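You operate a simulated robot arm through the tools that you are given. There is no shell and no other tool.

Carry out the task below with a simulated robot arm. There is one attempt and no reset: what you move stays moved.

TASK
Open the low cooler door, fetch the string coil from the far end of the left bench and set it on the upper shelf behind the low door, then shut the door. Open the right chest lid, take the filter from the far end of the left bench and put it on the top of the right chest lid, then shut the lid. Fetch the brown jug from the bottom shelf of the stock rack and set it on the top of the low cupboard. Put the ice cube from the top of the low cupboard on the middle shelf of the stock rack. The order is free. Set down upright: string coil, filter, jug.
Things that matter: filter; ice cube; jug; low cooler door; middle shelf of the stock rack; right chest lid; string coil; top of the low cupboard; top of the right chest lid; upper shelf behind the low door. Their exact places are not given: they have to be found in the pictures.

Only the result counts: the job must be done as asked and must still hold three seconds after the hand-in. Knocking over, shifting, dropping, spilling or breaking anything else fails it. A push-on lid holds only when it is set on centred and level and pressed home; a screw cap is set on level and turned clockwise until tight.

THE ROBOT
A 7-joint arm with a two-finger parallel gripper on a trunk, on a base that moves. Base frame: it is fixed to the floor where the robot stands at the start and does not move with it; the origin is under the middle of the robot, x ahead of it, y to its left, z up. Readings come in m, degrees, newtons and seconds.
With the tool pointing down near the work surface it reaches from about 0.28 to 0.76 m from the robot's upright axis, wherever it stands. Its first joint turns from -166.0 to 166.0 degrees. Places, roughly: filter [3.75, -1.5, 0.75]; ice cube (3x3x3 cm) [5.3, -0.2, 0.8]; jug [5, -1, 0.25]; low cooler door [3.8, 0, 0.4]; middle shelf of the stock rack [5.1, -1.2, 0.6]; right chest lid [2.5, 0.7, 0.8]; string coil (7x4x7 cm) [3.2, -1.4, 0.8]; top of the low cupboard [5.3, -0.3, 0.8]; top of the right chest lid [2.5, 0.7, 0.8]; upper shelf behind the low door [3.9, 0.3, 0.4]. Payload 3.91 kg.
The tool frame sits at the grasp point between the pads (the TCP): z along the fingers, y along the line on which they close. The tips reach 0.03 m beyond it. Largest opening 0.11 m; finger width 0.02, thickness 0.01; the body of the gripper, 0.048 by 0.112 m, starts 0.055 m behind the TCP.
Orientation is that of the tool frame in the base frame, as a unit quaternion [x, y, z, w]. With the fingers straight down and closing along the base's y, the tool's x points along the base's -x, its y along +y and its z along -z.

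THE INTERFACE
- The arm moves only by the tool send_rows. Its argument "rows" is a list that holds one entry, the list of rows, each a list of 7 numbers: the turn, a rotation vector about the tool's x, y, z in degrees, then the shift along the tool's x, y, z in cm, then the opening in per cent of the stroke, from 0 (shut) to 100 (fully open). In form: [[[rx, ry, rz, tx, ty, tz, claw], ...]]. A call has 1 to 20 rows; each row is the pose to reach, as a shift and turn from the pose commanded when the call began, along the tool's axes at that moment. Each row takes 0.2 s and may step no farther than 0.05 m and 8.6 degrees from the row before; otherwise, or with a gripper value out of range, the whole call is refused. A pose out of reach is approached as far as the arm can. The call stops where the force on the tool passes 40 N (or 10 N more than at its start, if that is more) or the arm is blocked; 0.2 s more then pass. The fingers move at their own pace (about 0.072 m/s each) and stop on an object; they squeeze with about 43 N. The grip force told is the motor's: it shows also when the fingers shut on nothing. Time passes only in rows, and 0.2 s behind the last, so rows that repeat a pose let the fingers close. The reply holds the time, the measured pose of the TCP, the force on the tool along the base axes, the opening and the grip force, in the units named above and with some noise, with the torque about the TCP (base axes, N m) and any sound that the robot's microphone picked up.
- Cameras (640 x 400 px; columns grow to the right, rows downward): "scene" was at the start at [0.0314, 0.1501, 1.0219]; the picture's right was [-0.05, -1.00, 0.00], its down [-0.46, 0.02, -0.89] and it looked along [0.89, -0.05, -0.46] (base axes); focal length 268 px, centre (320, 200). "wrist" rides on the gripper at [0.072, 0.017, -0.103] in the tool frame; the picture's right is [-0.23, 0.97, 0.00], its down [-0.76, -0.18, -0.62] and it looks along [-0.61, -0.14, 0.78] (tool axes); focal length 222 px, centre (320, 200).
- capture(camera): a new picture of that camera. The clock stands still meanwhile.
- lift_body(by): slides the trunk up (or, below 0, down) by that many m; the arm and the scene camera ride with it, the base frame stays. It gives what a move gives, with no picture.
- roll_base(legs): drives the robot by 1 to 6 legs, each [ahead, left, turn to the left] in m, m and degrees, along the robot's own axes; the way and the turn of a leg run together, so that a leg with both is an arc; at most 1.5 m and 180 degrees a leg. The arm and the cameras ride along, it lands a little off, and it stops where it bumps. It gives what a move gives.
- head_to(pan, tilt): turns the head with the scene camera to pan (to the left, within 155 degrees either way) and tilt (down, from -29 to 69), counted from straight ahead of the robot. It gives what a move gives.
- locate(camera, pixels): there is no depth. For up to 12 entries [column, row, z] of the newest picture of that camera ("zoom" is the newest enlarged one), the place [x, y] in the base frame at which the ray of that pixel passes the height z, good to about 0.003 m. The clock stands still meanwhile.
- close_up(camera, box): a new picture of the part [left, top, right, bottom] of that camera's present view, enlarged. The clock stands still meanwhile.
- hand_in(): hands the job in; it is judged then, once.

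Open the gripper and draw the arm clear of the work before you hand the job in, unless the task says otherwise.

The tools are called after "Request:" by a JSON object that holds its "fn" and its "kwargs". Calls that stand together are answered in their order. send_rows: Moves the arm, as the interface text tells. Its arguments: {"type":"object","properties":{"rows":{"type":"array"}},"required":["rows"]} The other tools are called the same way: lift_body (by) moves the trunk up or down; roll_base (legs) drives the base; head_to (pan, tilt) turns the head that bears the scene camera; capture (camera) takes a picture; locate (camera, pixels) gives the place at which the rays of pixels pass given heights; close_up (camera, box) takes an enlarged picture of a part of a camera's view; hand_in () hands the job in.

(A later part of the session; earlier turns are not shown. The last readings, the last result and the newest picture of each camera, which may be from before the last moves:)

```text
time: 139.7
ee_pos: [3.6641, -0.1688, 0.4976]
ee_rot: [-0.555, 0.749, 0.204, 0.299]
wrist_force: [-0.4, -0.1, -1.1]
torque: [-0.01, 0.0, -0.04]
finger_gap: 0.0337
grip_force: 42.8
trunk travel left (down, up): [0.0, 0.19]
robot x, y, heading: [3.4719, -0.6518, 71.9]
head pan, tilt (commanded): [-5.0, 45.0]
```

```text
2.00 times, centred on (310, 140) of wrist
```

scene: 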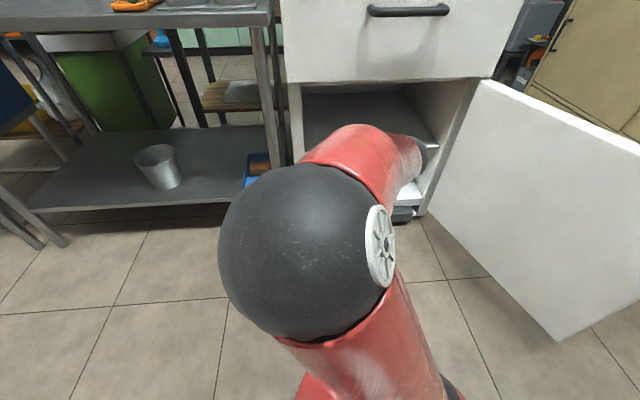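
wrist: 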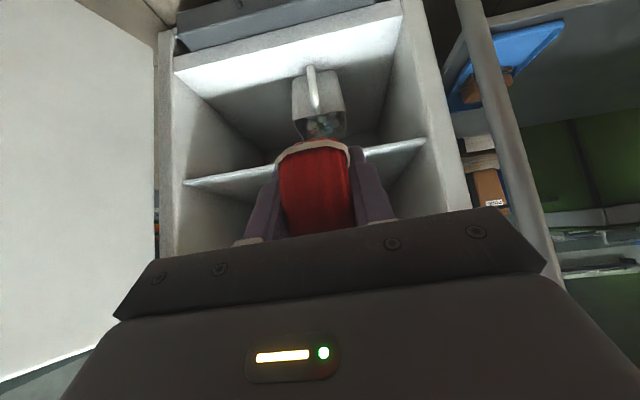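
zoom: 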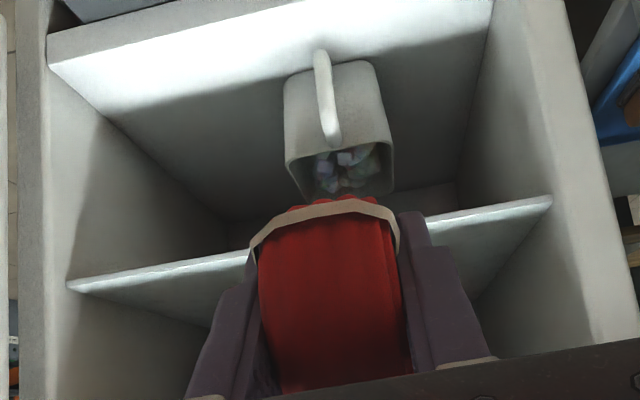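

The shelf top comes out at z ≈ 0.376, front edge at v ≈ 1.27. I'll roll the base 15 cm forward (tool goes into the opening at z 0.50, below the drawer).

Request:
{"fn": "roll_base", "kwargs": {"legs": [[0.15, 0, 0]]}}

Request:
{"fn": "capture", "kwargs": {"camera": "wrist"}}

Request:
{"fn": "capture", "kwargs": {"camera": "scene"}}

```text
time: 141.1
ee_pos: [3.7113, -0.0266, 0.4976]
ee_rot: [-0.555, 0.749, 0.205, 0.299]
wrist_force: [0.3, -0.5, -0.5]
torque: [-0.02, -0.02, 0.01]
finger_gap: 0.0336
grip_force: 43.0
trunk travel left (down, up): [0.0, 0.19]
robot x, y, heading: [3.5224, -0.5092, 71.9]
head pan, tilt (commanded): [-5.0, 45.0]
```

```text
taken
```

wrist: 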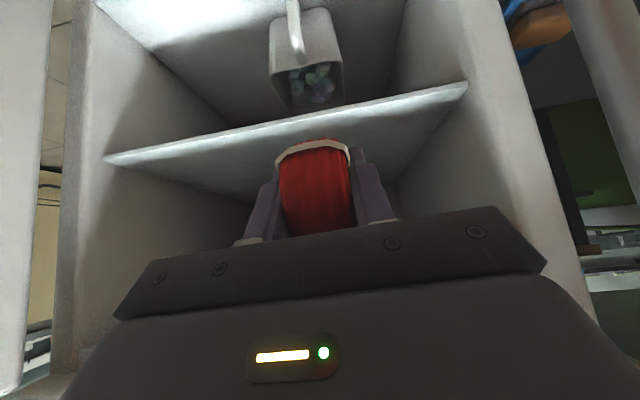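

```text
taken
```

scene: 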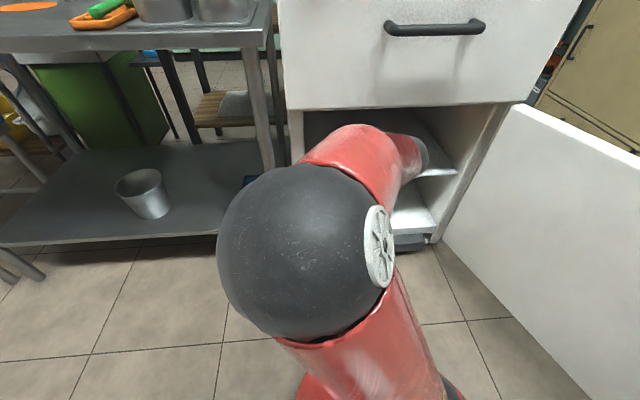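

The coil is entering the opening above the shelf. I'll refine the shelf edge height once more from here with points (150,150), (300,121) and (440,92).

Request:
{"fn": "locate", "kwargs": {"camera": "wrist", "pixels": [[150, 153, 0.36], [150, 153, 0.38], [150, 153, 0.4], [300, 123, 0.36], [300, 123, 0.38], [300, 123, 0.4], [440, 94, 0.36], [440, 94, 0.38], [440, 94, 0.4]]}}

```text
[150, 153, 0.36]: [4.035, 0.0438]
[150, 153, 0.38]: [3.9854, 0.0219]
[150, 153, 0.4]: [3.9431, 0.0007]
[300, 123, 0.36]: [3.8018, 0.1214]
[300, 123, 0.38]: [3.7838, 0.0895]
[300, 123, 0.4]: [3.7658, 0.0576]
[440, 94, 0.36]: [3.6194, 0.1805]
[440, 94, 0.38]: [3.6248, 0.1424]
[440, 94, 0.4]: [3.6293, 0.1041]
```

Estimates agree on a shelf height of about 0.37. I'll move 19 cm further in while descending to z 0.44.

Request:
{"fn": "send_rows", "kwargs": {"rows": [[[0, 0, 0, -2.0, -0.2, 3.4, 0], [0, 0, 0, -4.0, -0.4, 6.8, 0], [0, 0, 0, -6.0, -0.6, 10.2, 0], [0, 0, 0, -8.0, -0.8, 13.6, 0], [0, 0, 0, -10.0, -1.0, 17.0, 0]]]}}

Request:
{"fn": "capture", "kwargs": {"camera": "wrist"}}

Request:
{"fn": "capture", "kwargs": {"camera": "scene"}}

```text
time: 142.3
ee_pos: [3.7789, 0.1503, 0.4407]
ee_rot: [-0.555, 0.749, 0.205, 0.298]
wrist_force: [0.4, -0.7, -1.7]
torque: [-0.02, 0.0, 0.01]
finger_gap: 0.0337
grip_force: 42.9
trunk travel left (down, up): [0.0, 0.19]
robot x, y, heading: [3.518, -0.5078, 71.9]
head pan, tilt (commanded): [-5.0, 45.0]
```

```text
taken
```

wrist: 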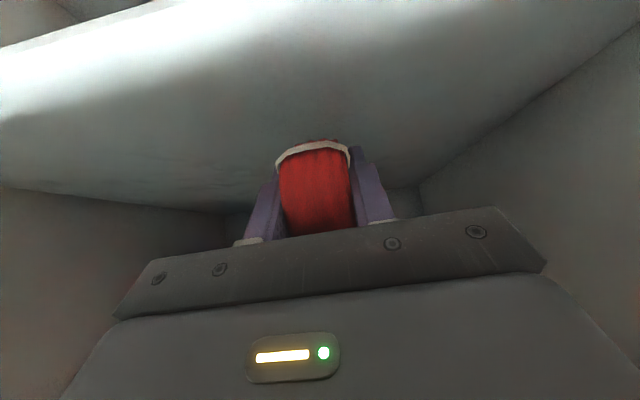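

```text
taken
```

scene: 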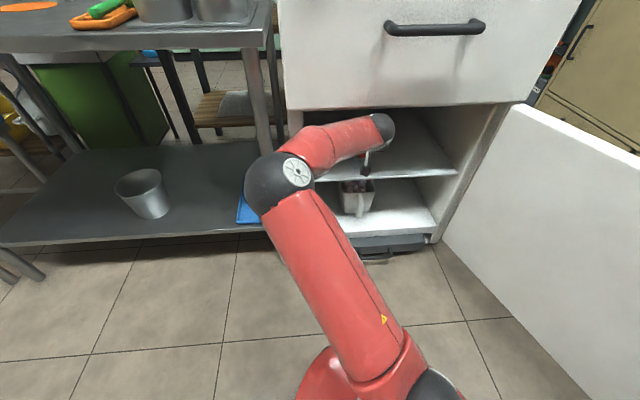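

The coil is about 4 cm inside the shelf edge with free clearance. I'll go in another centimetre and lower 2 cm, checking the force.

Request:
{"fn": "send_rows", "kwargs": {"rows": [[[0, 0, 0, -0.06, 0, 1.41, 0], [0, 0, 0, 0.26, 0, 2.06, 0], [0, 0, 0, 0.46, 0, 2.29, 0], [0, 0, 0, 0.46, 0, 2.29, 0]]]}}

Request:
{"fn": "capture", "kwargs": {"camera": "wrist"}}

```text
time: 143.3
ee_pos: [3.7844, 0.1621, 0.4187]
ee_rot: [-0.556, 0.749, 0.205, 0.298]
wrist_force: [-1.1, 0.7, -1.2]
torque: [0.01, 0.02, 0.03]
finger_gap: 0.0336
grip_force: 43.1
trunk travel left (down, up): [0.0, 0.19]
robot x, y, heading: [3.5237, -0.5087, 71.8]
head pan, tilt (commanded): [-5.0, 45.0]
```

```text
taken
```

wrist: 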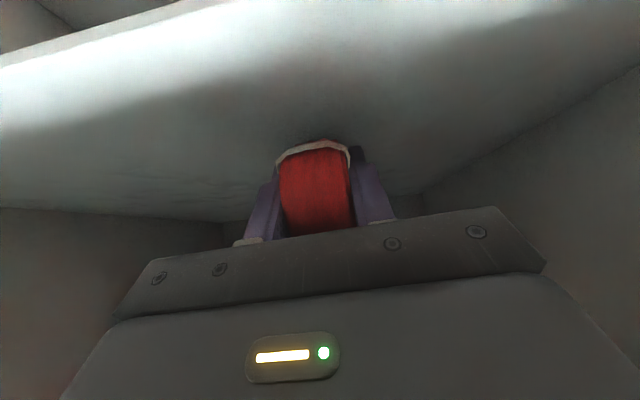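

No contact yet at z 0.419. I'll lower in 3–4 mm steps.

Request:
{"fn": "send_rows", "kwargs": {"rows": [[[0, 0, 0, 0.2, 0, 0.22, 0], [0, 0, 0, 0.4, 0, 0.44, 0], [0, 0, 0, 0.54, 0, 0.59, 0], [0, 0, 0, 0.54, 0, 0.59, 0]]]}}

```text
time: 144.3
ee_pos: [3.7835, 0.1627, 0.4118]
ee_rot: [-0.554, 0.75, 0.203, 0.299]
wrist_force: [0.3, -0.5, -1.4]
torque: [0.02, -0.03, -0.01]
finger_gap: 0.0336
grip_force: 42.8
trunk travel left (down, up): [0.0, 0.19]
robot x, y, heading: [3.5197, -0.5088, 71.7]
head pan, tilt (commanded): [-5.0, 45.0]
```

Still free at z 0.412; I continue lowering in small steps watching the vertical force.

Request:
{"fn": "send_rows", "kwargs": {"rows": [[[0, 0, 0, 0.2, 0, 0.22, 0], [0, 0, 0, 0.4, 0, 0.44, 0], [0, 0, 0, 0.54, 0, 0.59, 0], [0, 0, 0, 0.54, 0, 0.59, 0]]]}}

Request:
{"fn": "capture", "kwargs": {"camera": "wrist"}}

```text
time: 145.4
ee_pos: [3.784, 0.1629, 0.4088]
ee_rot: [-0.553, 0.748, 0.207, 0.303]
wrist_force: [-3.9, -7.4, 15.7]
torque: [0.1, 0.38, 0.24]
finger_gap: 0.0338
grip_force: 43.0
trunk travel left (down, up): [0.0, 0.19]
robot x, y, heading: [3.5217, -0.5087, 72.0]
head pan, tilt (commanded): [-5.0, 45.0]
stopped in row 4: the force on the tool passed its limit at 41 N (the readings are from after the stop); the commanded pose is now the measured one
```

```text
taken
```

wrist: 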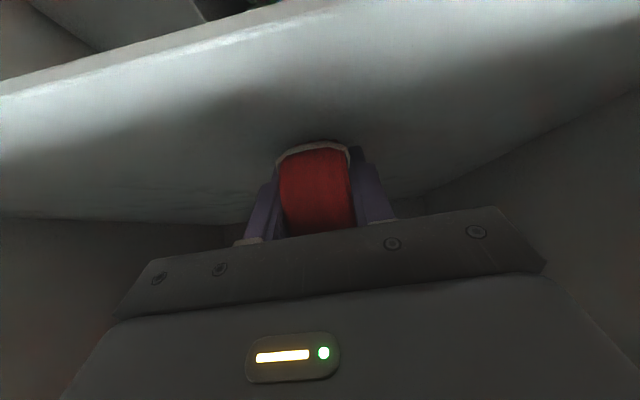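

The coil touches the shelf at tool z 0.409 (shelf ≈ 0.37). I'll relieve the pressure by 1 mm and open the fingers gently.

Request:
{"fn": "send_rows", "kwargs": {"rows": [[[0, 0, 0, -0.07, 0, -0.07, 0], [0, 0, 0, -0.07, 0, -0.07, 0], [0, 0, 0, -0.07, 0, -0.07, 36], [0, 0, 0, -0.07, 0, -0.07, 50], [0, 0, 0, -0.07, 0, -0.07, 65], [0, 0, 0, -0.07, 0, -0.07, 65]]]}}

Request:
{"fn": "capture", "kwargs": {"camera": "wrist"}}

```text
time: 146.8
ee_pos: [3.7858, 0.1609, 0.41]
ee_rot: [-0.553, 0.748, 0.206, 0.304]
wrist_force: [13.5, -12.0, 20.0]
torque: [0.11, 0.17, -0.01]
finger_gap: 0.0627
grip_force: 0.1
trunk travel left (down, up): [0.0, 0.19]
robot x, y, heading: [3.5209, -0.507, 71.9]
head pan, tilt (commanded): [-5.0, 45.0]
```

```text
taken
```

wrist: 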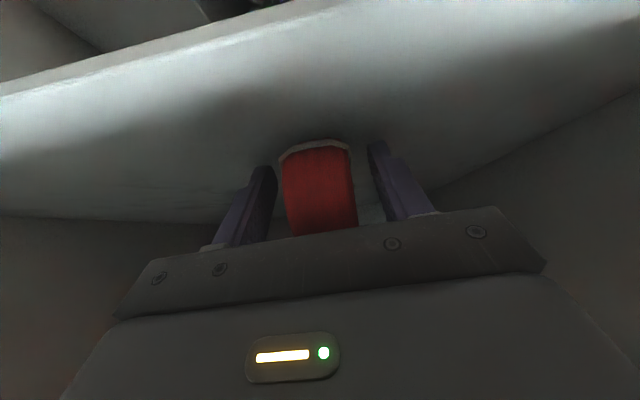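

The remaining force comes from the finger tips resting on the shelf. I'll lift a few millimetres, open fully enough, and withdraw backward along the way I came.

Request:
{"fn": "send_rows", "kwargs": {"rows": [[[0, 0, 0, -0.3, 0, -0.35, 65], [0, 0, 0, -0.67, 0, -0.74, 70], [0, 0, 0, -0.67, 0, -0.74, 70]]]}}

Request:
{"fn": "capture", "kwargs": {"camera": "wrist"}}

```text
time: 147.7
ee_pos: [3.7835, 0.162, 0.4169]
ee_rot: [-0.555, 0.747, 0.208, 0.301]
wrist_force: [0.5, 0.3, 0.2]
torque: [0.02, 0.01, 0.01]
finger_gap: 0.0769
grip_force: 0.0
trunk travel left (down, up): [0.0, 0.19]
robot x, y, heading: [3.52, -0.5116, 72.0]
head pan, tilt (commanded): [-5.0, 45.0]
```

```text
taken
```

wrist: 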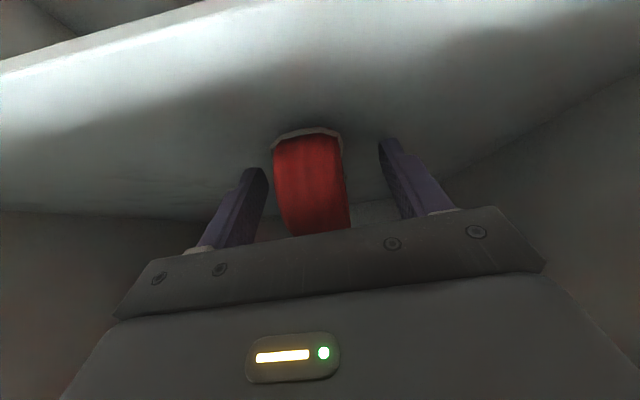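

The coil stands free. I'll centre the fingers around it by 4 mm and withdraw.

Request:
{"fn": "send_rows", "kwargs": {"rows": [[[0, 0, 0, 0, -0.4, 0, 75], [0, 0, 0, 0.13, -0.4, -2.83, 75], [0, 0, 0, 2.27, -0.4, -6.41, 75], [0, 0, 0, 4.41, -0.4, -10.0, 75], [0, 0, 0, 6.56, -0.4, -13.58, 75], [0, 0, 0, 8.7, -0.4, -17.16, 75], [0, 0, 0, 9.5, -0.4, -19.25, 75]]]}}

Request:
{"fn": "capture", "kwargs": {"camera": "wrist"}}

Request:
{"fn": "capture", "kwargs": {"camera": "scene"}}

```text
time: 149.2
ee_pos: [3.7265, -0.0293, 0.494]
ee_rot: [-0.554, 0.748, 0.206, 0.301]
wrist_force: [0.8, -0.2, 0.2]
torque: [-0.03, 0.01, -0.01]
finger_gap: 0.0826
grip_force: 0.0
trunk travel left (down, up): [0.0, 0.19]
robot x, y, heading: [3.517, -0.5085, 72.0]
head pan, tilt (commanded): [-5.0, 45.0]
```

```text
taken
```

wrist: 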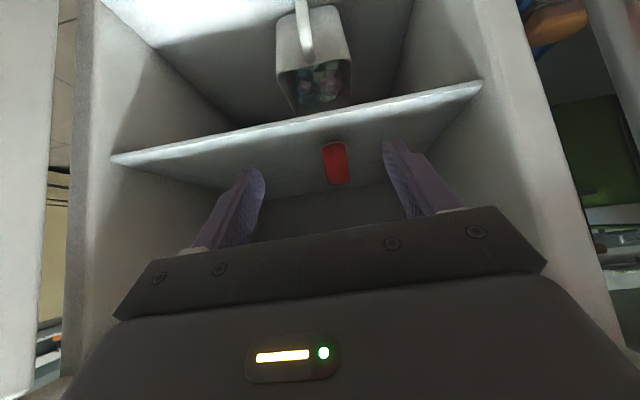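

```text
taken
```

scene: 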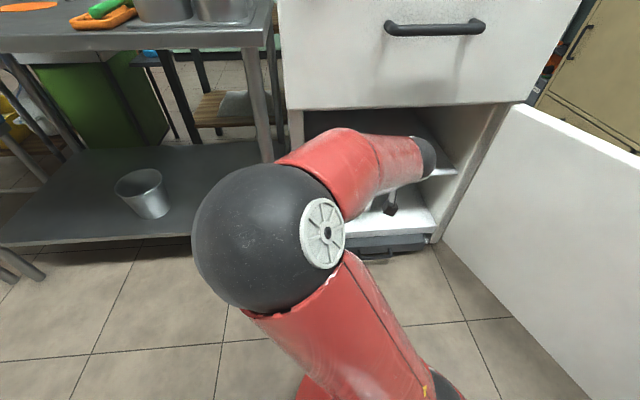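

The coil is standing on the upper shelf at (336,162). I'll zoom to check it is upright.

Request:
{"fn": "close_up", "kwargs": {"camera": "wrist", "box": [260, 80, 420, 220]}}

Request:
{"fn": "locate", "kwargs": {"camera": "wrist", "pixels": [[336, 145, 0.38], [336, 180, 0.46], [325, 112, 0.375]]}}

```text
2.86 times, centred on (340, 150) of wrist
```

zoom: 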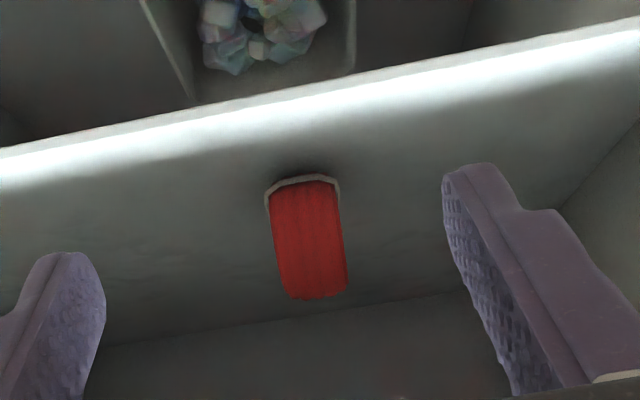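

```text
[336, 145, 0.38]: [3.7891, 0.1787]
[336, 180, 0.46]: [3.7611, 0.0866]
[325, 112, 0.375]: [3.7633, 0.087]
```

The coil stands upright well inside the upper shelf. Now I back the base off 20 cm and bring the tool back to pointing down, raised, to shut the door next.

Request:
{"fn": "roll_base", "kwargs": {"legs": [[-0.2, 0, 0]]}}

Request:
{"fn": "send_rows", "kwargs": {"rows": [[[0, 7.1, 0, -2, -0.6, -2, 40], [0, 14.2, 0, -4, -1.2, -4, 0], [0, 21.3, 0, -6, -1.8, -6, 0], [0, 28.4, 0, -8, -2.4, -8, 0], [0, 35.5, 0, -10, -3, -10, 0], [0, 42.6, 0, -12, -3.6, -12, 0]]]}}

Request:
{"fn": "lift_body", "kwargs": {"by": 0.1}}

Request:
{"fn": "head_to", "kwargs": {"pan": -25, "tilt": 42}}

Request:
{"fn": "capture", "kwargs": {"camera": "scene"}}

```text
time: 150.8
ee_pos: [3.663, -0.2189, 0.4946]
ee_rot: [-0.554, 0.748, 0.206, 0.302]
wrist_force: [0.1, 0.2, -0.2]
torque: [0.0, -0.01, 0.03]
finger_gap: 0.0824
grip_force: 0.0
trunk travel left (down, up): [0.0, 0.19]
robot x, y, heading: [3.4578, -0.6979, 72.1]
head pan, tilt (commanded): [-5.0, 45.0]
```

```text
time: 152.2
ee_pos: [3.6961, -0.2237, 0.6643]
ee_rot: [-0.591, 0.807, -0.01, 0.008]
wrist_force: [0.4, 0.0, 0.1]
torque: [0.02, -0.01, -0.02]
finger_gap: 0.0
grip_force: 38.0
trunk travel left (down, up): [0.0, 0.19]
robot x, y, heading: [3.4571, -0.7, 71.8]
head pan, tilt (commanded): [-5.0, 45.0]
```

```text
time: 153.6
ee_pos: [3.6946, -0.2233, 0.7642]
ee_rot: [-0.591, 0.806, -0.009, 0.009]
wrist_force: [0.4, -0.9, 0.2]
torque: [-0.01, 0.02, 0.0]
finger_gap: 0.0
grip_force: 37.0
trunk travel left (down, up): [-0.1, 0.09]
robot x, y, heading: [3.4568, -0.6959, 71.7]
head pan, tilt (commanded): [-5.0, 45.0]
```

```text
time: 154.4
ee_pos: [3.6957, -0.2239, 0.7646]
ee_rot: [-0.592, 0.806, -0.009, 0.008]
wrist_force: [0.6, -0.2, 0.7]
torque: [0.05, 0.01, 0.0]
finger_gap: 0.0
grip_force: 38.0
trunk travel left (down, up): [-0.1, 0.09]
robot x, y, heading: [3.4545, -0.6987, 71.9]
head pan, tilt (commanded): [-25.0, 42.0]
```

```text
taken
```

scene: 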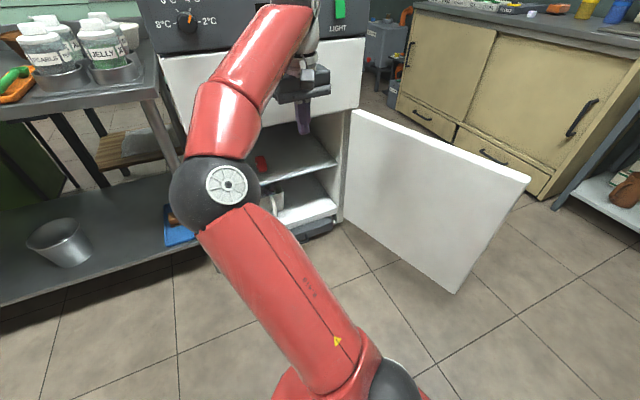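

Tool is up and clear. I'll locate the door's top edge: free corner (527,181) and hinge end (356,112).

Request:
{"fn": "locate", "kwargs": {"camera": "scene", "pixels": [[527, 181, 0.62], [517, 186, 0.62], [356, 112, 0.62], [455, 292, 0.1], [262, 168, 0.42]]}}

```text
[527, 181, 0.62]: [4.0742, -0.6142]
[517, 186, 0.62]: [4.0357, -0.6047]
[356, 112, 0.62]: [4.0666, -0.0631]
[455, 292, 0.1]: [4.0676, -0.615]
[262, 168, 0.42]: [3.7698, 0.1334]
```

The door stands at about 109°. I'll turn the base right 45° so the arm faces the door edge, then pass over the door top and go down on its outer side.

Request:
{"fn": "roll_base", "kwargs": {"legs": [[0, 0, -45]]}}

Request:
{"fn": "head_to", "kwargs": {"pan": 10, "tilt": 42}}

Request:
{"fn": "capture", "kwargs": {"camera": "scene"}}

Request:
{"fn": "capture", "kwargs": {"camera": "wrist"}}

```text
time: 156.9
ee_pos: [3.9616, -0.5282, 0.7649]
ee_rot: [-0.24, 0.971, -0.012, 0.005]
wrist_force: [-0.6, -1.0, 0.1]
torque: [-0.02, 0.01, 0.03]
finger_gap: 0.0
grip_force: 38.3
trunk travel left (down, up): [-0.1, 0.09]
robot x, y, heading: [3.455, -0.7007, 27.0]
head pan, tilt (commanded): [-25.0, 42.0]
```

```text
time: 157.9
ee_pos: [3.9617, -0.5295, 0.7646]
ee_rot: [-0.24, 0.971, -0.013, 0.005]
wrist_force: [-0.3, -0.9, 0.2]
torque: [0.02, -0.03, 0.01]
finger_gap: 0.0002
grip_force: 38.0
trunk travel left (down, up): [-0.1, 0.09]
robot x, y, heading: [3.4535, -0.6963, 27.3]
head pan, tilt (commanded): [10.0, 42.0]
```

```text
taken
```

scene: 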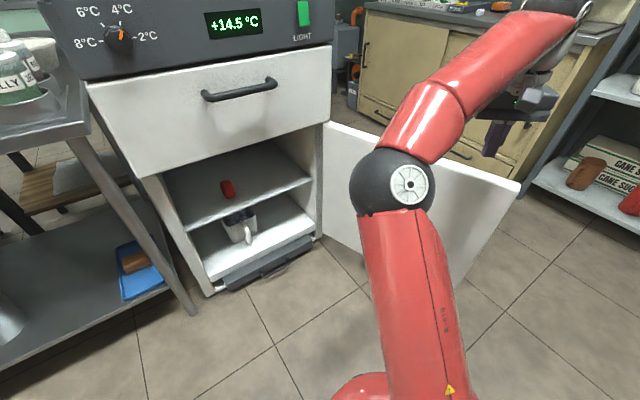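

```text
taken
```

wrist: 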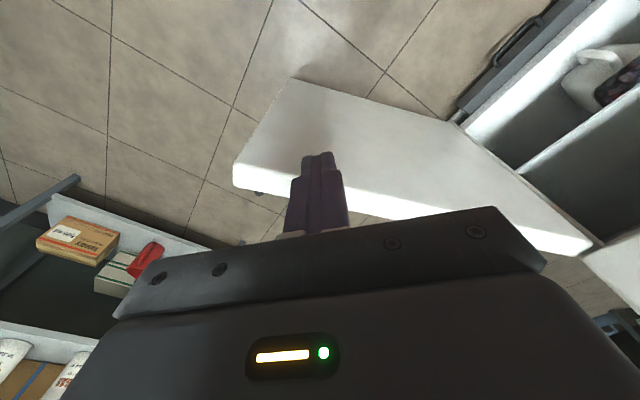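

The wrist view shows the door's top edge (240,180)–(590,245) just beyond the fingers. I'll extend over it to the outer side at the present height.

Request:
{"fn": "send_rows", "kwargs": {"rows": [[[0, 0, 0, -3.6, -0.85, 0, 0], [0, 0, 0, -7.2, -1.7, 0, 0], [0, 0, 0, -10.8, -2.6, 0, 0], [0, 0, 0, -14.3, -3.4, 0, 0], [0, 0, 0, -14.3, -3.4, 0, 0]]]}}

Request:
{"fn": "capture", "kwargs": {"camera": "wrist"}}

Request:
{"fn": "capture", "kwargs": {"camera": "scene"}}

```text
time: 159.1
ee_pos: [4.0561, -0.4956, 0.7429]
ee_rot: [-0.24, 0.971, -0.011, 0.005]
wrist_force: [0.8, -0.5, 0.5]
torque: [-0.03, -0.02, -0.01]
finger_gap: 0.0
grip_force: 37.6
out of reach, approached as far as the arm can: row 3, 4, 5
trunk travel left (down, up): [-0.1, 0.09]
robot x, y, heading: [3.4557, -0.7003, 27.4]
head pan, tilt (commanded): [10.0, 42.0]
```

```text
taken
```

wrist: 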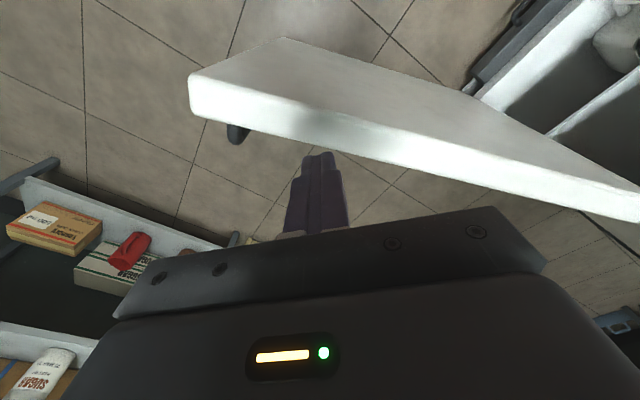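

```text
taken
```

scene: 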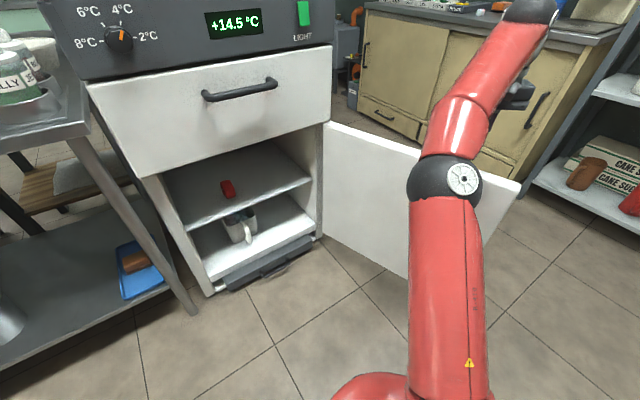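

The finger is still just over the door's thickness. I'll roll 8 cm ahead to bring it past the outer face, then lower it.

Request:
{"fn": "roll_base", "kwargs": {"legs": [[0.08, 0, 0]]}}

Request:
{"fn": "capture", "kwargs": {"camera": "wrist"}}

```text
time: 160.1
ee_pos: [4.128, -0.4575, 0.7428]
ee_rot: [-0.24, 0.971, -0.011, 0.005]
wrist_force: [0.1, 0.0, 0.6]
torque: [-0.02, 0.0, -0.01]
finger_gap: 0.0001
grip_force: 37.2
trunk travel left (down, up): [-0.1, 0.09]
robot x, y, heading: [3.5319, -0.6628, 27.4]
head pan, tilt (commanded): [10.0, 42.0]
```

```text
taken
```

wrist: 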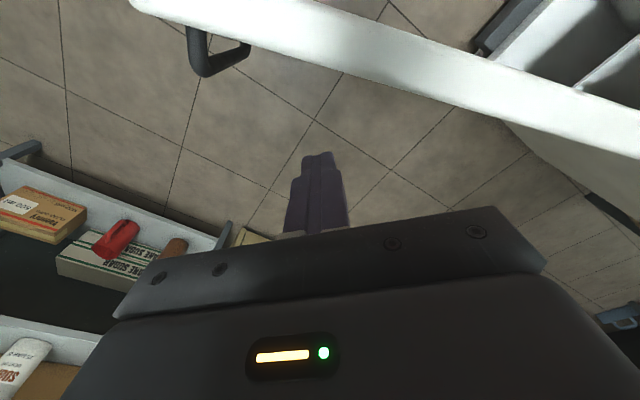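

The finger hangs clear outside the door with the handle at (215,55). I'll lower it 14.5 cm, then drag the door by rolling the base in the −u direction.

Request:
{"fn": "send_rows", "kwargs": {"rows": [[[0, 0, 0, 0, 0, 3.6, 0], [0, 0, 0, 0, 0, 7.2, 0], [0, 0, 0, 0, 0, 10.8, 0], [0, 0, 0, 0, 0, 14.4, 0]]]}}

Request:
{"fn": "roll_base", "kwargs": {"legs": [[-0.21, 0.213, 0]]}}

Request:
{"fn": "capture", "kwargs": {"camera": "scene"}}

Request:
{"fn": "capture", "kwargs": {"camera": "wrist"}}

```text
time: 161.1
ee_pos: [4.1302, -0.4616, 0.5993]
ee_rot: [-0.24, 0.971, -0.011, 0.006]
wrist_force: [-0.4, -0.2, 0.5]
torque: [0.01, 0.02, -0.01]
finger_gap: 0.0
grip_force: 37.7
trunk travel left (down, up): [-0.1, 0.09]
robot x, y, heading: [3.527, -0.6648, 27.3]
head pan, tilt (commanded): [10.0, 42.0]
```

```text
time: 163.2
ee_pos: [3.845, -0.3677, 0.5997]
ee_rot: [-0.241, 0.97, -0.012, 0.005]
wrist_force: [-0.3, -0.1, 0.3]
torque: [-0.01, -0.03, -0.01]
finger_gap: 0.0
grip_force: 37.8
trunk travel left (down, up): [-0.1, 0.09]
robot x, y, heading: [3.2458, -0.5687, 27.4]
head pan, tilt (commanded): [10.0, 42.0]
```

```text
taken
```

scene: 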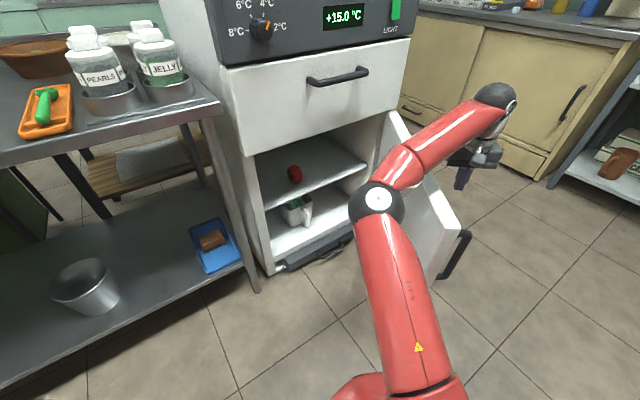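

```text
taken
```

wrist: 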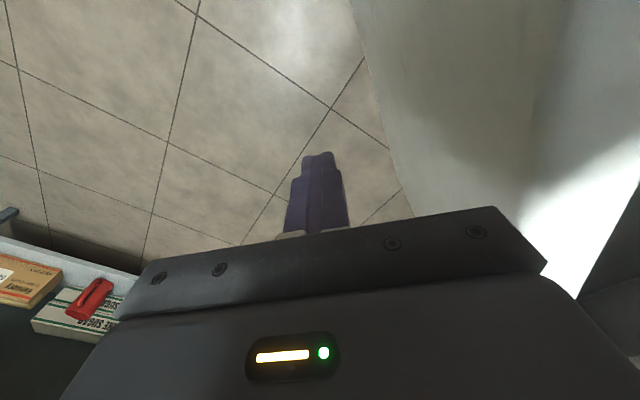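

The door swung to a partly closed position. I'll measure it again: free top corner at about (457,224).

Request:
{"fn": "locate", "kwargs": {"camera": "scene", "pixels": [[457, 224, 0.62], [428, 288, 0.1], [390, 113, 0.62], [294, 173, 0.42]]}}

Request:
{"fn": "close_up", "kwargs": {"camera": "scene", "box": [240, 60, 500, 300]}}

```text
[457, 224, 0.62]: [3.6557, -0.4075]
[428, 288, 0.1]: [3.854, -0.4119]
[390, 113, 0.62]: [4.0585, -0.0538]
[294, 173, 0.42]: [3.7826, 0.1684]
```

```text
1.67 times, centred on (370, 180) of scene
```

zoom: 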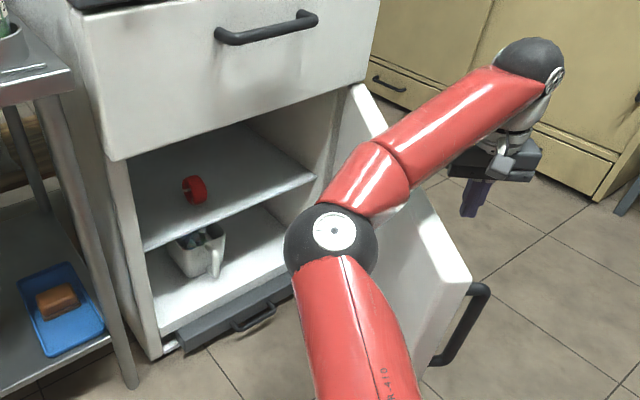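

The door is at about 60° and the coil is visible standing upright inside. I'll shift a bit more in −u and then push toward the cooler with the finger on the door's outer face.

Request:
{"fn": "roll_base", "kwargs": {"legs": [[-0.09, 0.09, 0], [0.178, 0.175, 0]]}}

Request:
{"fn": "capture", "kwargs": {"camera": "scene"}}

Request:
{"fn": "capture", "kwargs": {"camera": "wrist"}}

```text
time: 165.9
ee_pos: [3.8026, -0.0951, 0.5988]
ee_rot: [-0.24, 0.971, -0.012, 0.006]
wrist_force: [0.5, 0.4, -0.2]
torque: [0.04, 0.0, 0.01]
finger_gap: 0.0
grip_force: 37.4
trunk travel left (down, up): [-0.1, 0.09]
robot x, y, heading: [3.1985, -0.2958, 27.0]
head pan, tilt (commanded): [10.0, 42.0]
```

```text
taken
```

scene: 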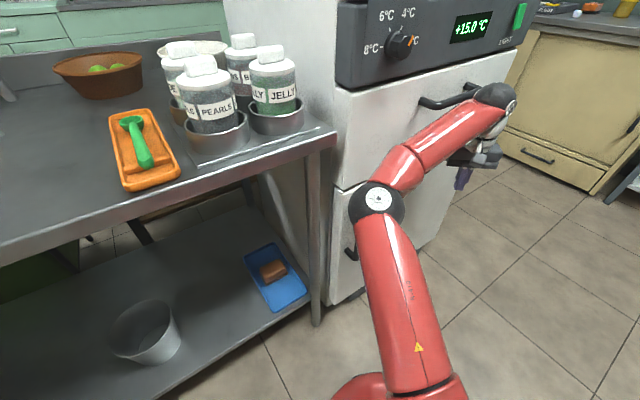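

```text
taken
```

wrist: 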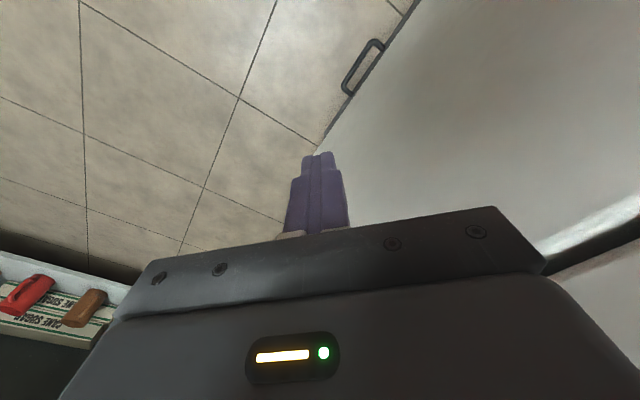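

The door seems to have swung (nearly) shut. I'll zoom in to check the gap.

Request:
{"fn": "close_up", "kwargs": {"camera": "scene", "box": [310, 60, 530, 320]}}

Request:
{"fn": "close_up", "kwargs": {"camera": "wrist", "box": [280, 0, 640, 290]}}

```text
1.54 times, centred on (420, 190) of scene
```

zoom: 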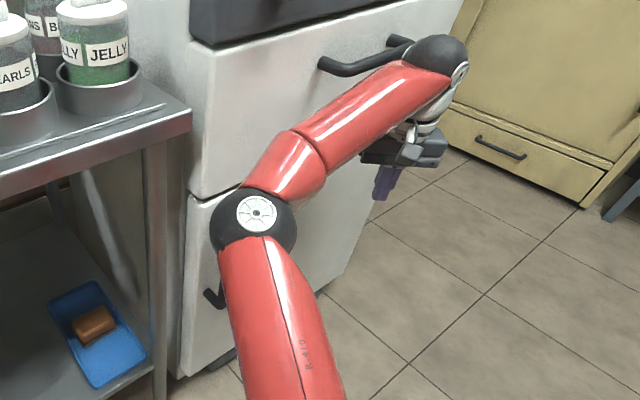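

```text
1.38 times, centred on (460, 145) of wrist
```

zoom: 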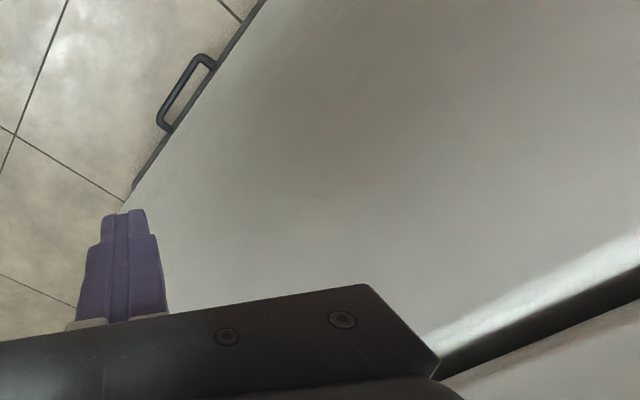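

It looks closed or nearly so, but I need to press it shut to be sure. I'll move away to the right, turn left 45° to face the cooler squarely and look.

Request:
{"fn": "roll_base", "kwargs": {"legs": [[0, -0.36, 0], [0, 0, 45]]}}

Request:
{"fn": "head_to", "kwargs": {"pan": 5, "tilt": 38}}

Request:
{"fn": "capture", "kwargs": {"camera": "scene"}}

Request:
{"fn": "capture", "kwargs": {"camera": "wrist"}}

```text
time: 170.2
ee_pos: [3.6488, -0.0483, 0.5987]
ee_rot: [-0.595, 0.804, -0.008, 0.01]
wrist_force: [0.0, 0.7, -0.3]
torque: [0.02, 0.01, 0.01]
finger_gap: 0.0
grip_force: 37.9
trunk travel left (down, up): [-0.1, 0.09]
robot x, y, heading: [3.3657, -0.6162, 72.4]
head pan, tilt (commanded): [10.0, 42.0]
```

```text
time: 170.9
ee_pos: [3.6478, -0.0466, 0.5995]
ee_rot: [-0.596, 0.803, -0.009, 0.01]
wrist_force: [-0.5, -0.6, 0.5]
torque: [0.0, 0.03, 0.02]
finger_gap: 0.0
grip_force: 37.3
trunk travel left (down, up): [-0.1, 0.09]
robot x, y, heading: [3.3648, -0.6128, 72.7]
head pan, tilt (commanded): [5.0, 38.0]
```

```text
taken
```

scene: 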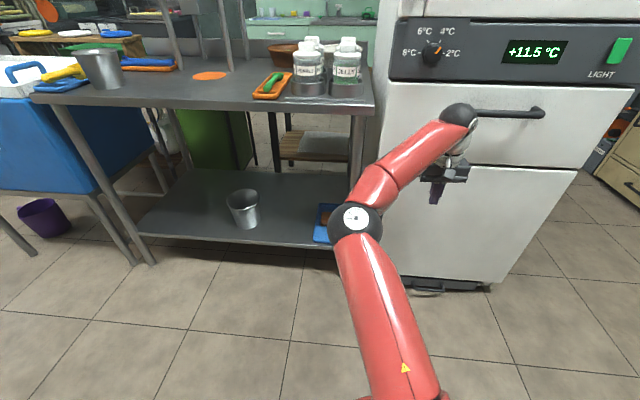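

```text
taken
```

wrist: 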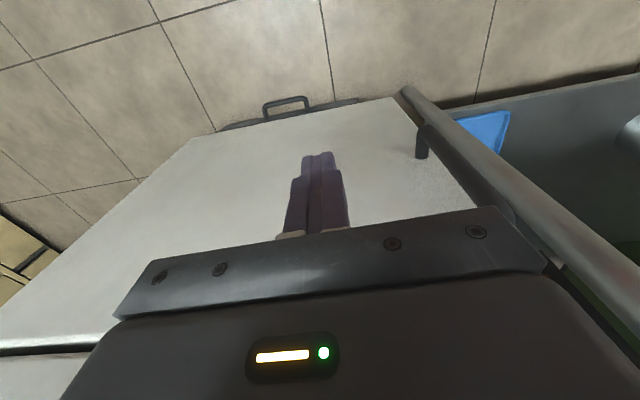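

The cooler's temperature is falling again (15.0 → 11.5 °C), which suggests the door is shut. I'll check its geometry against the first closed reading.

Request:
{"fn": "locate", "kwargs": {"camera": "wrist", "pixels": [[393, 98, 0.1], [195, 138, 0.1], [422, 140, 0.5], [300, 120, 0.1]]}}

Request:
{"fn": "close_up", "kwargs": {"camera": "scene", "box": [360, 60, 620, 300]}}

```text
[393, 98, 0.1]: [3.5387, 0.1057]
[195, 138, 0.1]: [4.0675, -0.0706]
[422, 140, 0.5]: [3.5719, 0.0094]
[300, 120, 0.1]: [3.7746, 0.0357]
```

```text
1.67 times, centred on (490, 180) of scene
```

zoom: 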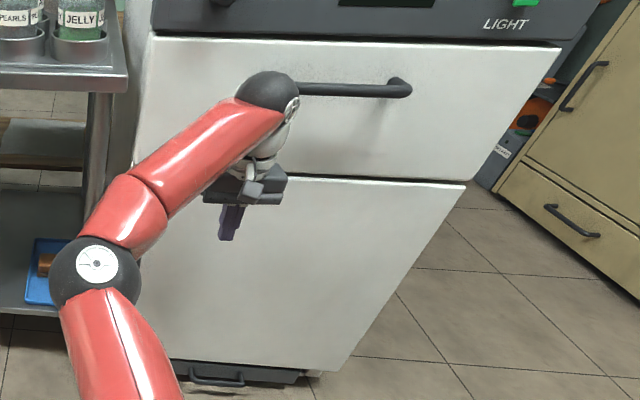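

The plane looks flush within measuring error, but I'll press it to be certain: pitch the tool 45° and lower to z 0.5 in front of the door's free side.

Request:
{"fn": "send_rows", "kwargs": {"rows": [[[0, -7.5, 0, 0.8, 0.6, 1.7, 0], [0, -15, 0, 1.6, 1.2, 3.4, 0], [0, -22.5, 0, 2.4, 1.8, 5.1, 0], [0, -30, 0, 3, 2.4, 6.8, 0], [0, -37.5, 0, 3, 3, 8.4, 0], [0, -45, 0, 3, 3.5, 10, 0]]]}}

Request:
{"fn": "capture", "kwargs": {"camera": "wrist"}}

```text
time: 172.3
ee_pos: [3.6086, -0.0667, 0.4983]
ee_rot: [-0.552, 0.739, 0.219, 0.318]
wrist_force: [-0.1, 0.8, 0.2]
torque: [-0.03, 0.03, 0.0]
finger_gap: 0.0001
grip_force: 38.2
trunk travel left (down, up): [-0.1, 0.09]
robot x, y, heading: [3.3652, -0.6165, 72.2]
head pan, tilt (commanded): [5.0, 38.0]
```

```text
taken
```

wrist: 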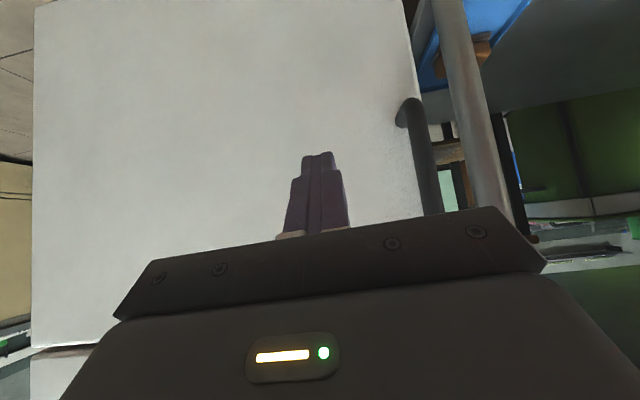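

The fingers point at the door near its handle. I'll push forward in steps until contact force stops the motion.

Request:
{"fn": "send_rows", "kwargs": {"rows": [[[0, 0, 0, -2.1, 0, 2.1, 0], [0, 0, 0, -4.2, 0, 4.3, 0], [0, 0, 0, -6.3, 0, 6.4, 0], [0, 0, 0, -7.0, 0, 7.1, 0], [0, 0, 0, -7.7, 0, 7.8, 0], [0, 0, 0, -8.4, 0, 8.5, 0], [0, 0, 0, -9.1, 0, 9.3, 0], [0, 0, 0, -9.8, 0, 10, 0]]]}}

Request:
{"fn": "capture", "kwargs": {"camera": "wrist"}}

Request:
{"fn": "capture", "kwargs": {"camera": "scene"}}

```text
time: 173.6
ee_pos: [3.6398, 0.0374, 0.4971]
ee_rot: [-0.554, 0.74, 0.219, 0.313]
wrist_force: [-5.3, -11.5, 6.0]
torque: [-0.01, 0.05, -0.01]
finger_gap: 0.0002
grip_force: 37.4
trunk travel left (down, up): [-0.1, 0.09]
robot x, y, heading: [3.3662, -0.6151, 72.5]
head pan, tilt (commanded): [5.0, 38.0]
stopped in row 6: the force on the tool passed its limit at 56 N (the readings are from after the stop); the commanded pose is now the measured one
```

```text
taken
```

wrist: 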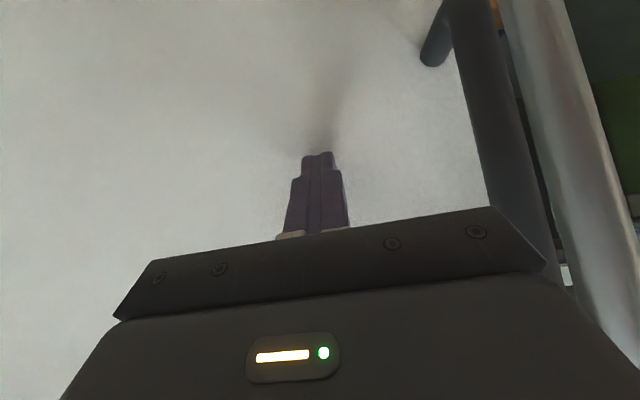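

```text
taken
```

scene: 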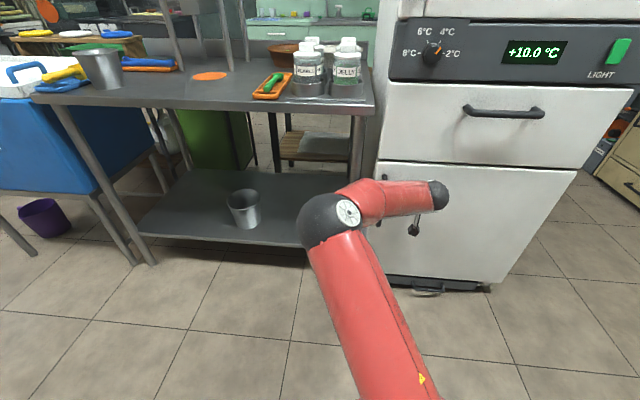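

The door is hard shut (contact at the same plane as before it was opened, and the temperature keeps falling). I'll withdraw and bring the tool back to pointing down and raised.

Request:
{"fn": "send_rows", "kwargs": {"rows": [[[0, 0, 0, 3, 0, -3.1, 0], [0, 0, 0, 6, 0, -6.1, 0], [0, 7.5, 0, 6.5, 0, -8.5, 0], [0, 15, 0, 6.5, 0, -11, 0], [0, 22.5, 0, 6, 0, -13.5, 0], [0, 30, 0, 5, 0, -16, 0], [0, 37.5, 0, 4, 0, -18.5, 0], [0, 45, 0, 3, 0, -21, 0]]]}}

Request:
{"fn": "lift_body", "kwargs": {"by": 0.09}}

```text
time: 175.4
ee_pos: [3.5875, -0.1238, 0.6231]
ee_rot: [-0.596, 0.803, -0.012, 0.005]
wrist_force: [-0.5, 0.1, 0.5]
torque: [-0.02, -0.01, 0.02]
finger_gap: 0.0
grip_force: 37.4
trunk travel left (down, up): [-0.1, 0.09]
robot x, y, heading: [3.3659, -0.6159, 72.5]
head pan, tilt (commanded): [5.0, 38.0]
```

```text
time: 176.6
ee_pos: [3.5875, -0.1244, 0.7136]
ee_rot: [-0.596, 0.803, -0.01, 0.006]
wrist_force: [-0.7, 0.2, 0.9]
torque: [0.0, 0.0, -0.01]
finger_gap: 0.0
grip_force: 37.7
trunk travel left (down, up): [-0.19, 0.0]
robot x, y, heading: [3.3659, -0.6199, 72.2]
head pan, tilt (commanded): [5.0, 38.0]
```

I'll raise the tool to about z 0.92 and draw it in, then strafe right along the aisle and turn to face the bench's far end.

Request:
{"fn": "send_rows", "kwargs": {"rows": [[[0, 0, 0, 1.8, 0, -4.2, 30], [0, 0, 0, 3.6, 0, -8.4, 60], [0, 0, 0, 5.4, 0, -12.6, 100], [0, 0, 0, 7.2, 0, -16.8, 100], [0, 0, 0, 9, 0, -21, 100]]]}}

Request:
{"fn": "roll_base", "kwargs": {"legs": [[0, -0.68, 0], [0, 0, -90], [0, 0, -90]]}}

Request:
{"fn": "head_to", "kwargs": {"pan": 0, "tilt": 40}}

Request:
{"fn": "capture", "kwargs": {"camera": "scene"}}

Request:
{"fn": "capture", "kwargs": {"camera": "wrist"}}

```text
time: 177.8
ee_pos: [3.5558, -0.2089, 0.9246]
ee_rot: [-0.595, 0.803, -0.011, 0.005]
wrist_force: [0.6, 1.0, -0.2]
torque: [-0.09, 0.0, 0.0]
finger_gap: 0.1097
grip_force: 0.0
trunk travel left (down, up): [-0.19, 0.0]
robot x, y, heading: [3.3672, -0.615, 72.2]
head pan, tilt (commanded): [5.0, 38.0]
```

```text
time: 189.2
ee_pos: [3.8259, -1.2265, 0.9248]
ee_rot: [0.801, 0.598, -0.007, -0.01]
wrist_force: [-1.2, 0.4, -0.3]
torque: [-0.04, -0.01, 0.03]
finger_gap: 0.11
grip_force: 0.1
trunk travel left (down, up): [-0.19, 0.0]
robot x, y, heading: [4.0156, -0.8182, -107.2]
head pan, tilt (commanded): [5.0, 38.0]
```

```text
time: 189.9
ee_pos: [3.8281, -1.226, 0.9232]
ee_rot: [0.802, 0.597, -0.007, -0.009]
wrist_force: [-0.1, 0.6, 0.3]
torque: [0.0, -0.01, 0.01]
finger_gap: 0.11
grip_force: 0.0
trunk travel left (down, up): [-0.19, 0.0]
robot x, y, heading: [4.0146, -0.817, -107.4]
head pan, tilt (commanded): [0.0, 40.0]
```

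```text
taken
```

scene: 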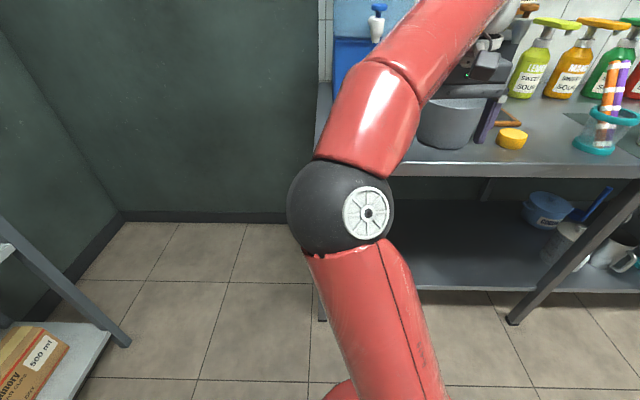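

```text
taken
```

wrist: 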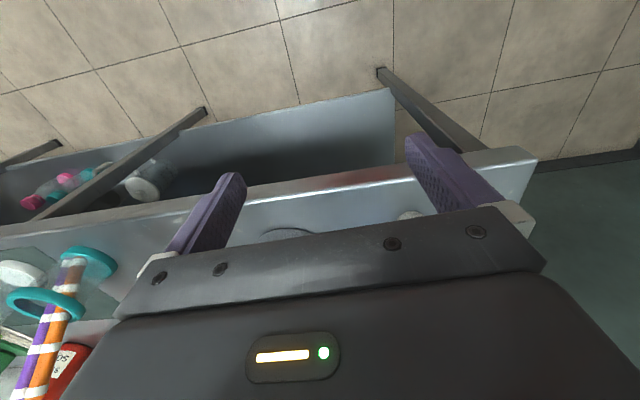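

The arm hides the far end from the scene camera; I'll turn the tool 90° so the wrist camera can look along the bench toward the cartridge and bucket.

Request:
{"fn": "send_rows", "kwargs": {"rows": [[[0, 0, -8.2, 0, 0, 0, 100], [0, 0, -16.4, 0, 0, 0, 100], [0, 0, -24.6, 0, 0, 0, 100], [0, 0, -32.8, 0, 0, 0, 100], [0, 0, -41, 0, 0, 0, 100], [0, 0, -49.2, 0, 0, 0, 100], [0, 0, -57.4, 0, 0, 0, 100], [0, 0, -65.6, 0, 0, 0, 100], [0, 0, -73.8, 0, 0, 0, 100], [0, 0, -82, 0, 0, 0, 100], [0, 0, -90, 0, 0, 0, 100]]]}}

Request:
{"fn": "capture", "kwargs": {"camera": "wrist"}}

Request:
{"fn": "capture", "kwargs": {"camera": "scene"}}

```text
time: 192.3
ee_pos: [3.8275, -1.2272, 0.9241]
ee_rot: [0.143, 0.99, 0.002, -0.012]
wrist_force: [0.4, 0.3, -0.2]
torque: [0.01, 0.03, 0.03]
finger_gap: 0.1101
grip_force: 0.1
trunk travel left (down, up): [-0.19, 0.0]
robot x, y, heading: [4.0181, -0.817, -107.1]
head pan, tilt (commanded): [0.0, 40.0]
```

```text
taken
```

wrist: 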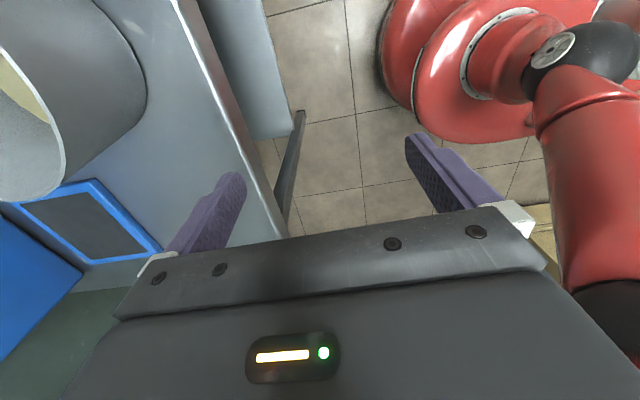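

```text
taken
```

scene: 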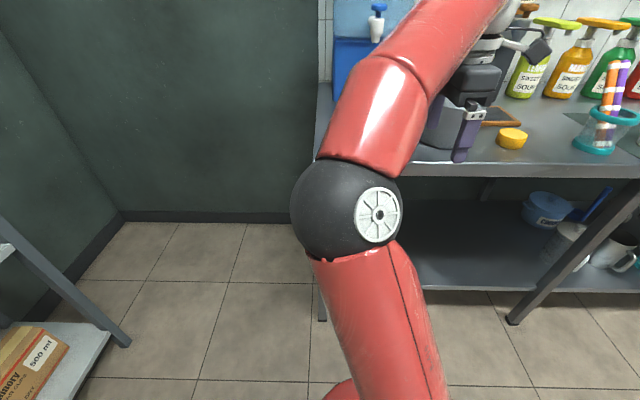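

There is something beige inside the gray bucket at (20,95), so I need to see it and the white cartridge better. I'll move the arm to my right to free the scene camera's view.

Request:
{"fn": "send_rows", "kwargs": {"rows": [[[0, 0, 0, 4, 0, 0, 100], [0, 0, 0, 8, 0, 0, 100], [0, 0, 0, 12, 0, 0, 100], [0, 0, 0, 16, 0, 0, 100], [0, 0, 0, 20, 0, 0, 100], [0, 0, 0, 24, 0, 0, 100]]]}}

Request:
{"fn": "capture", "kwargs": {"camera": "scene"}}

Request:
{"fn": "capture", "kwargs": {"camera": "wrist"}}

```text
time: 193.7
ee_pos: [3.6578, -1.1528, 0.918]
ee_rot: [0.144, 0.989, 0.002, -0.013]
wrist_force: [-0.3, -0.1, 0.3]
torque: [0.03, 0.0, 0.01]
finger_gap: 0.1098
grip_force: 0.0
out of reach, approached as far as the arm can: row 5, 6
trunk travel left (down, up): [-0.19, 0.0]
robot x, y, heading: [4.0148, -0.8185, -107.3]
head pan, tilt (commanded): [0.0, 40.0]
```

```text
taken
```

scene: 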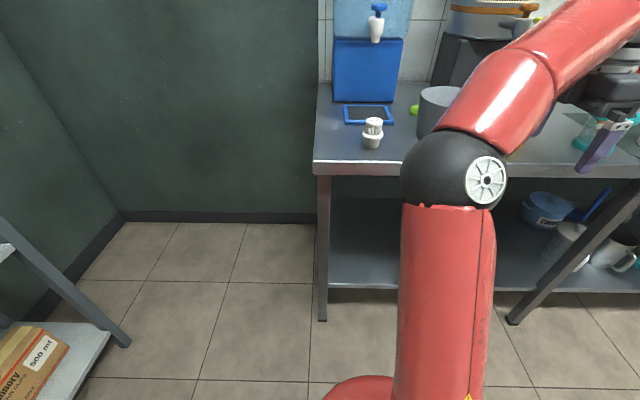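

```text
taken
```

wrist: 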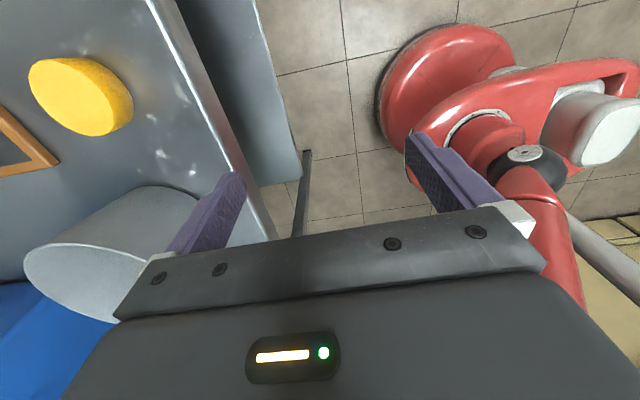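

The white cartridge is now visible at (372,133) in the scene view. I'll zoom on it and locate it on the bench at z 0.79.

Request:
{"fn": "close_up", "kwargs": {"camera": "scene", "box": [310, 80, 470, 180]}}

Request:
{"fn": "locate", "kwargs": {"camera": "scene", "pixels": [[371, 146, 0.79], [371, 146, 0.8], [373, 120, 0.87], [430, 130, 0.79], [415, 107, 0.79], [314, 162, 0.79]]}}

```text
4.00 times, centred on (390, 130) of scene
```

zoom: 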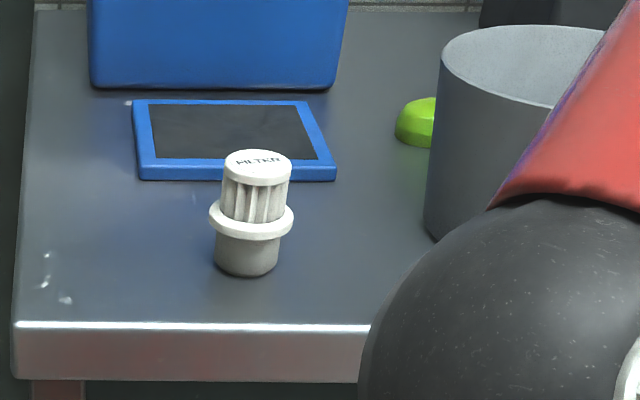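

```text
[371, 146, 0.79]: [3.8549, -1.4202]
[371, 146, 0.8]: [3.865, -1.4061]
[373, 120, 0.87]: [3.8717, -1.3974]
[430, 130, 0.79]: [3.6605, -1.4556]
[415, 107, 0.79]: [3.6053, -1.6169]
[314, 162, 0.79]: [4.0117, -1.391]
```

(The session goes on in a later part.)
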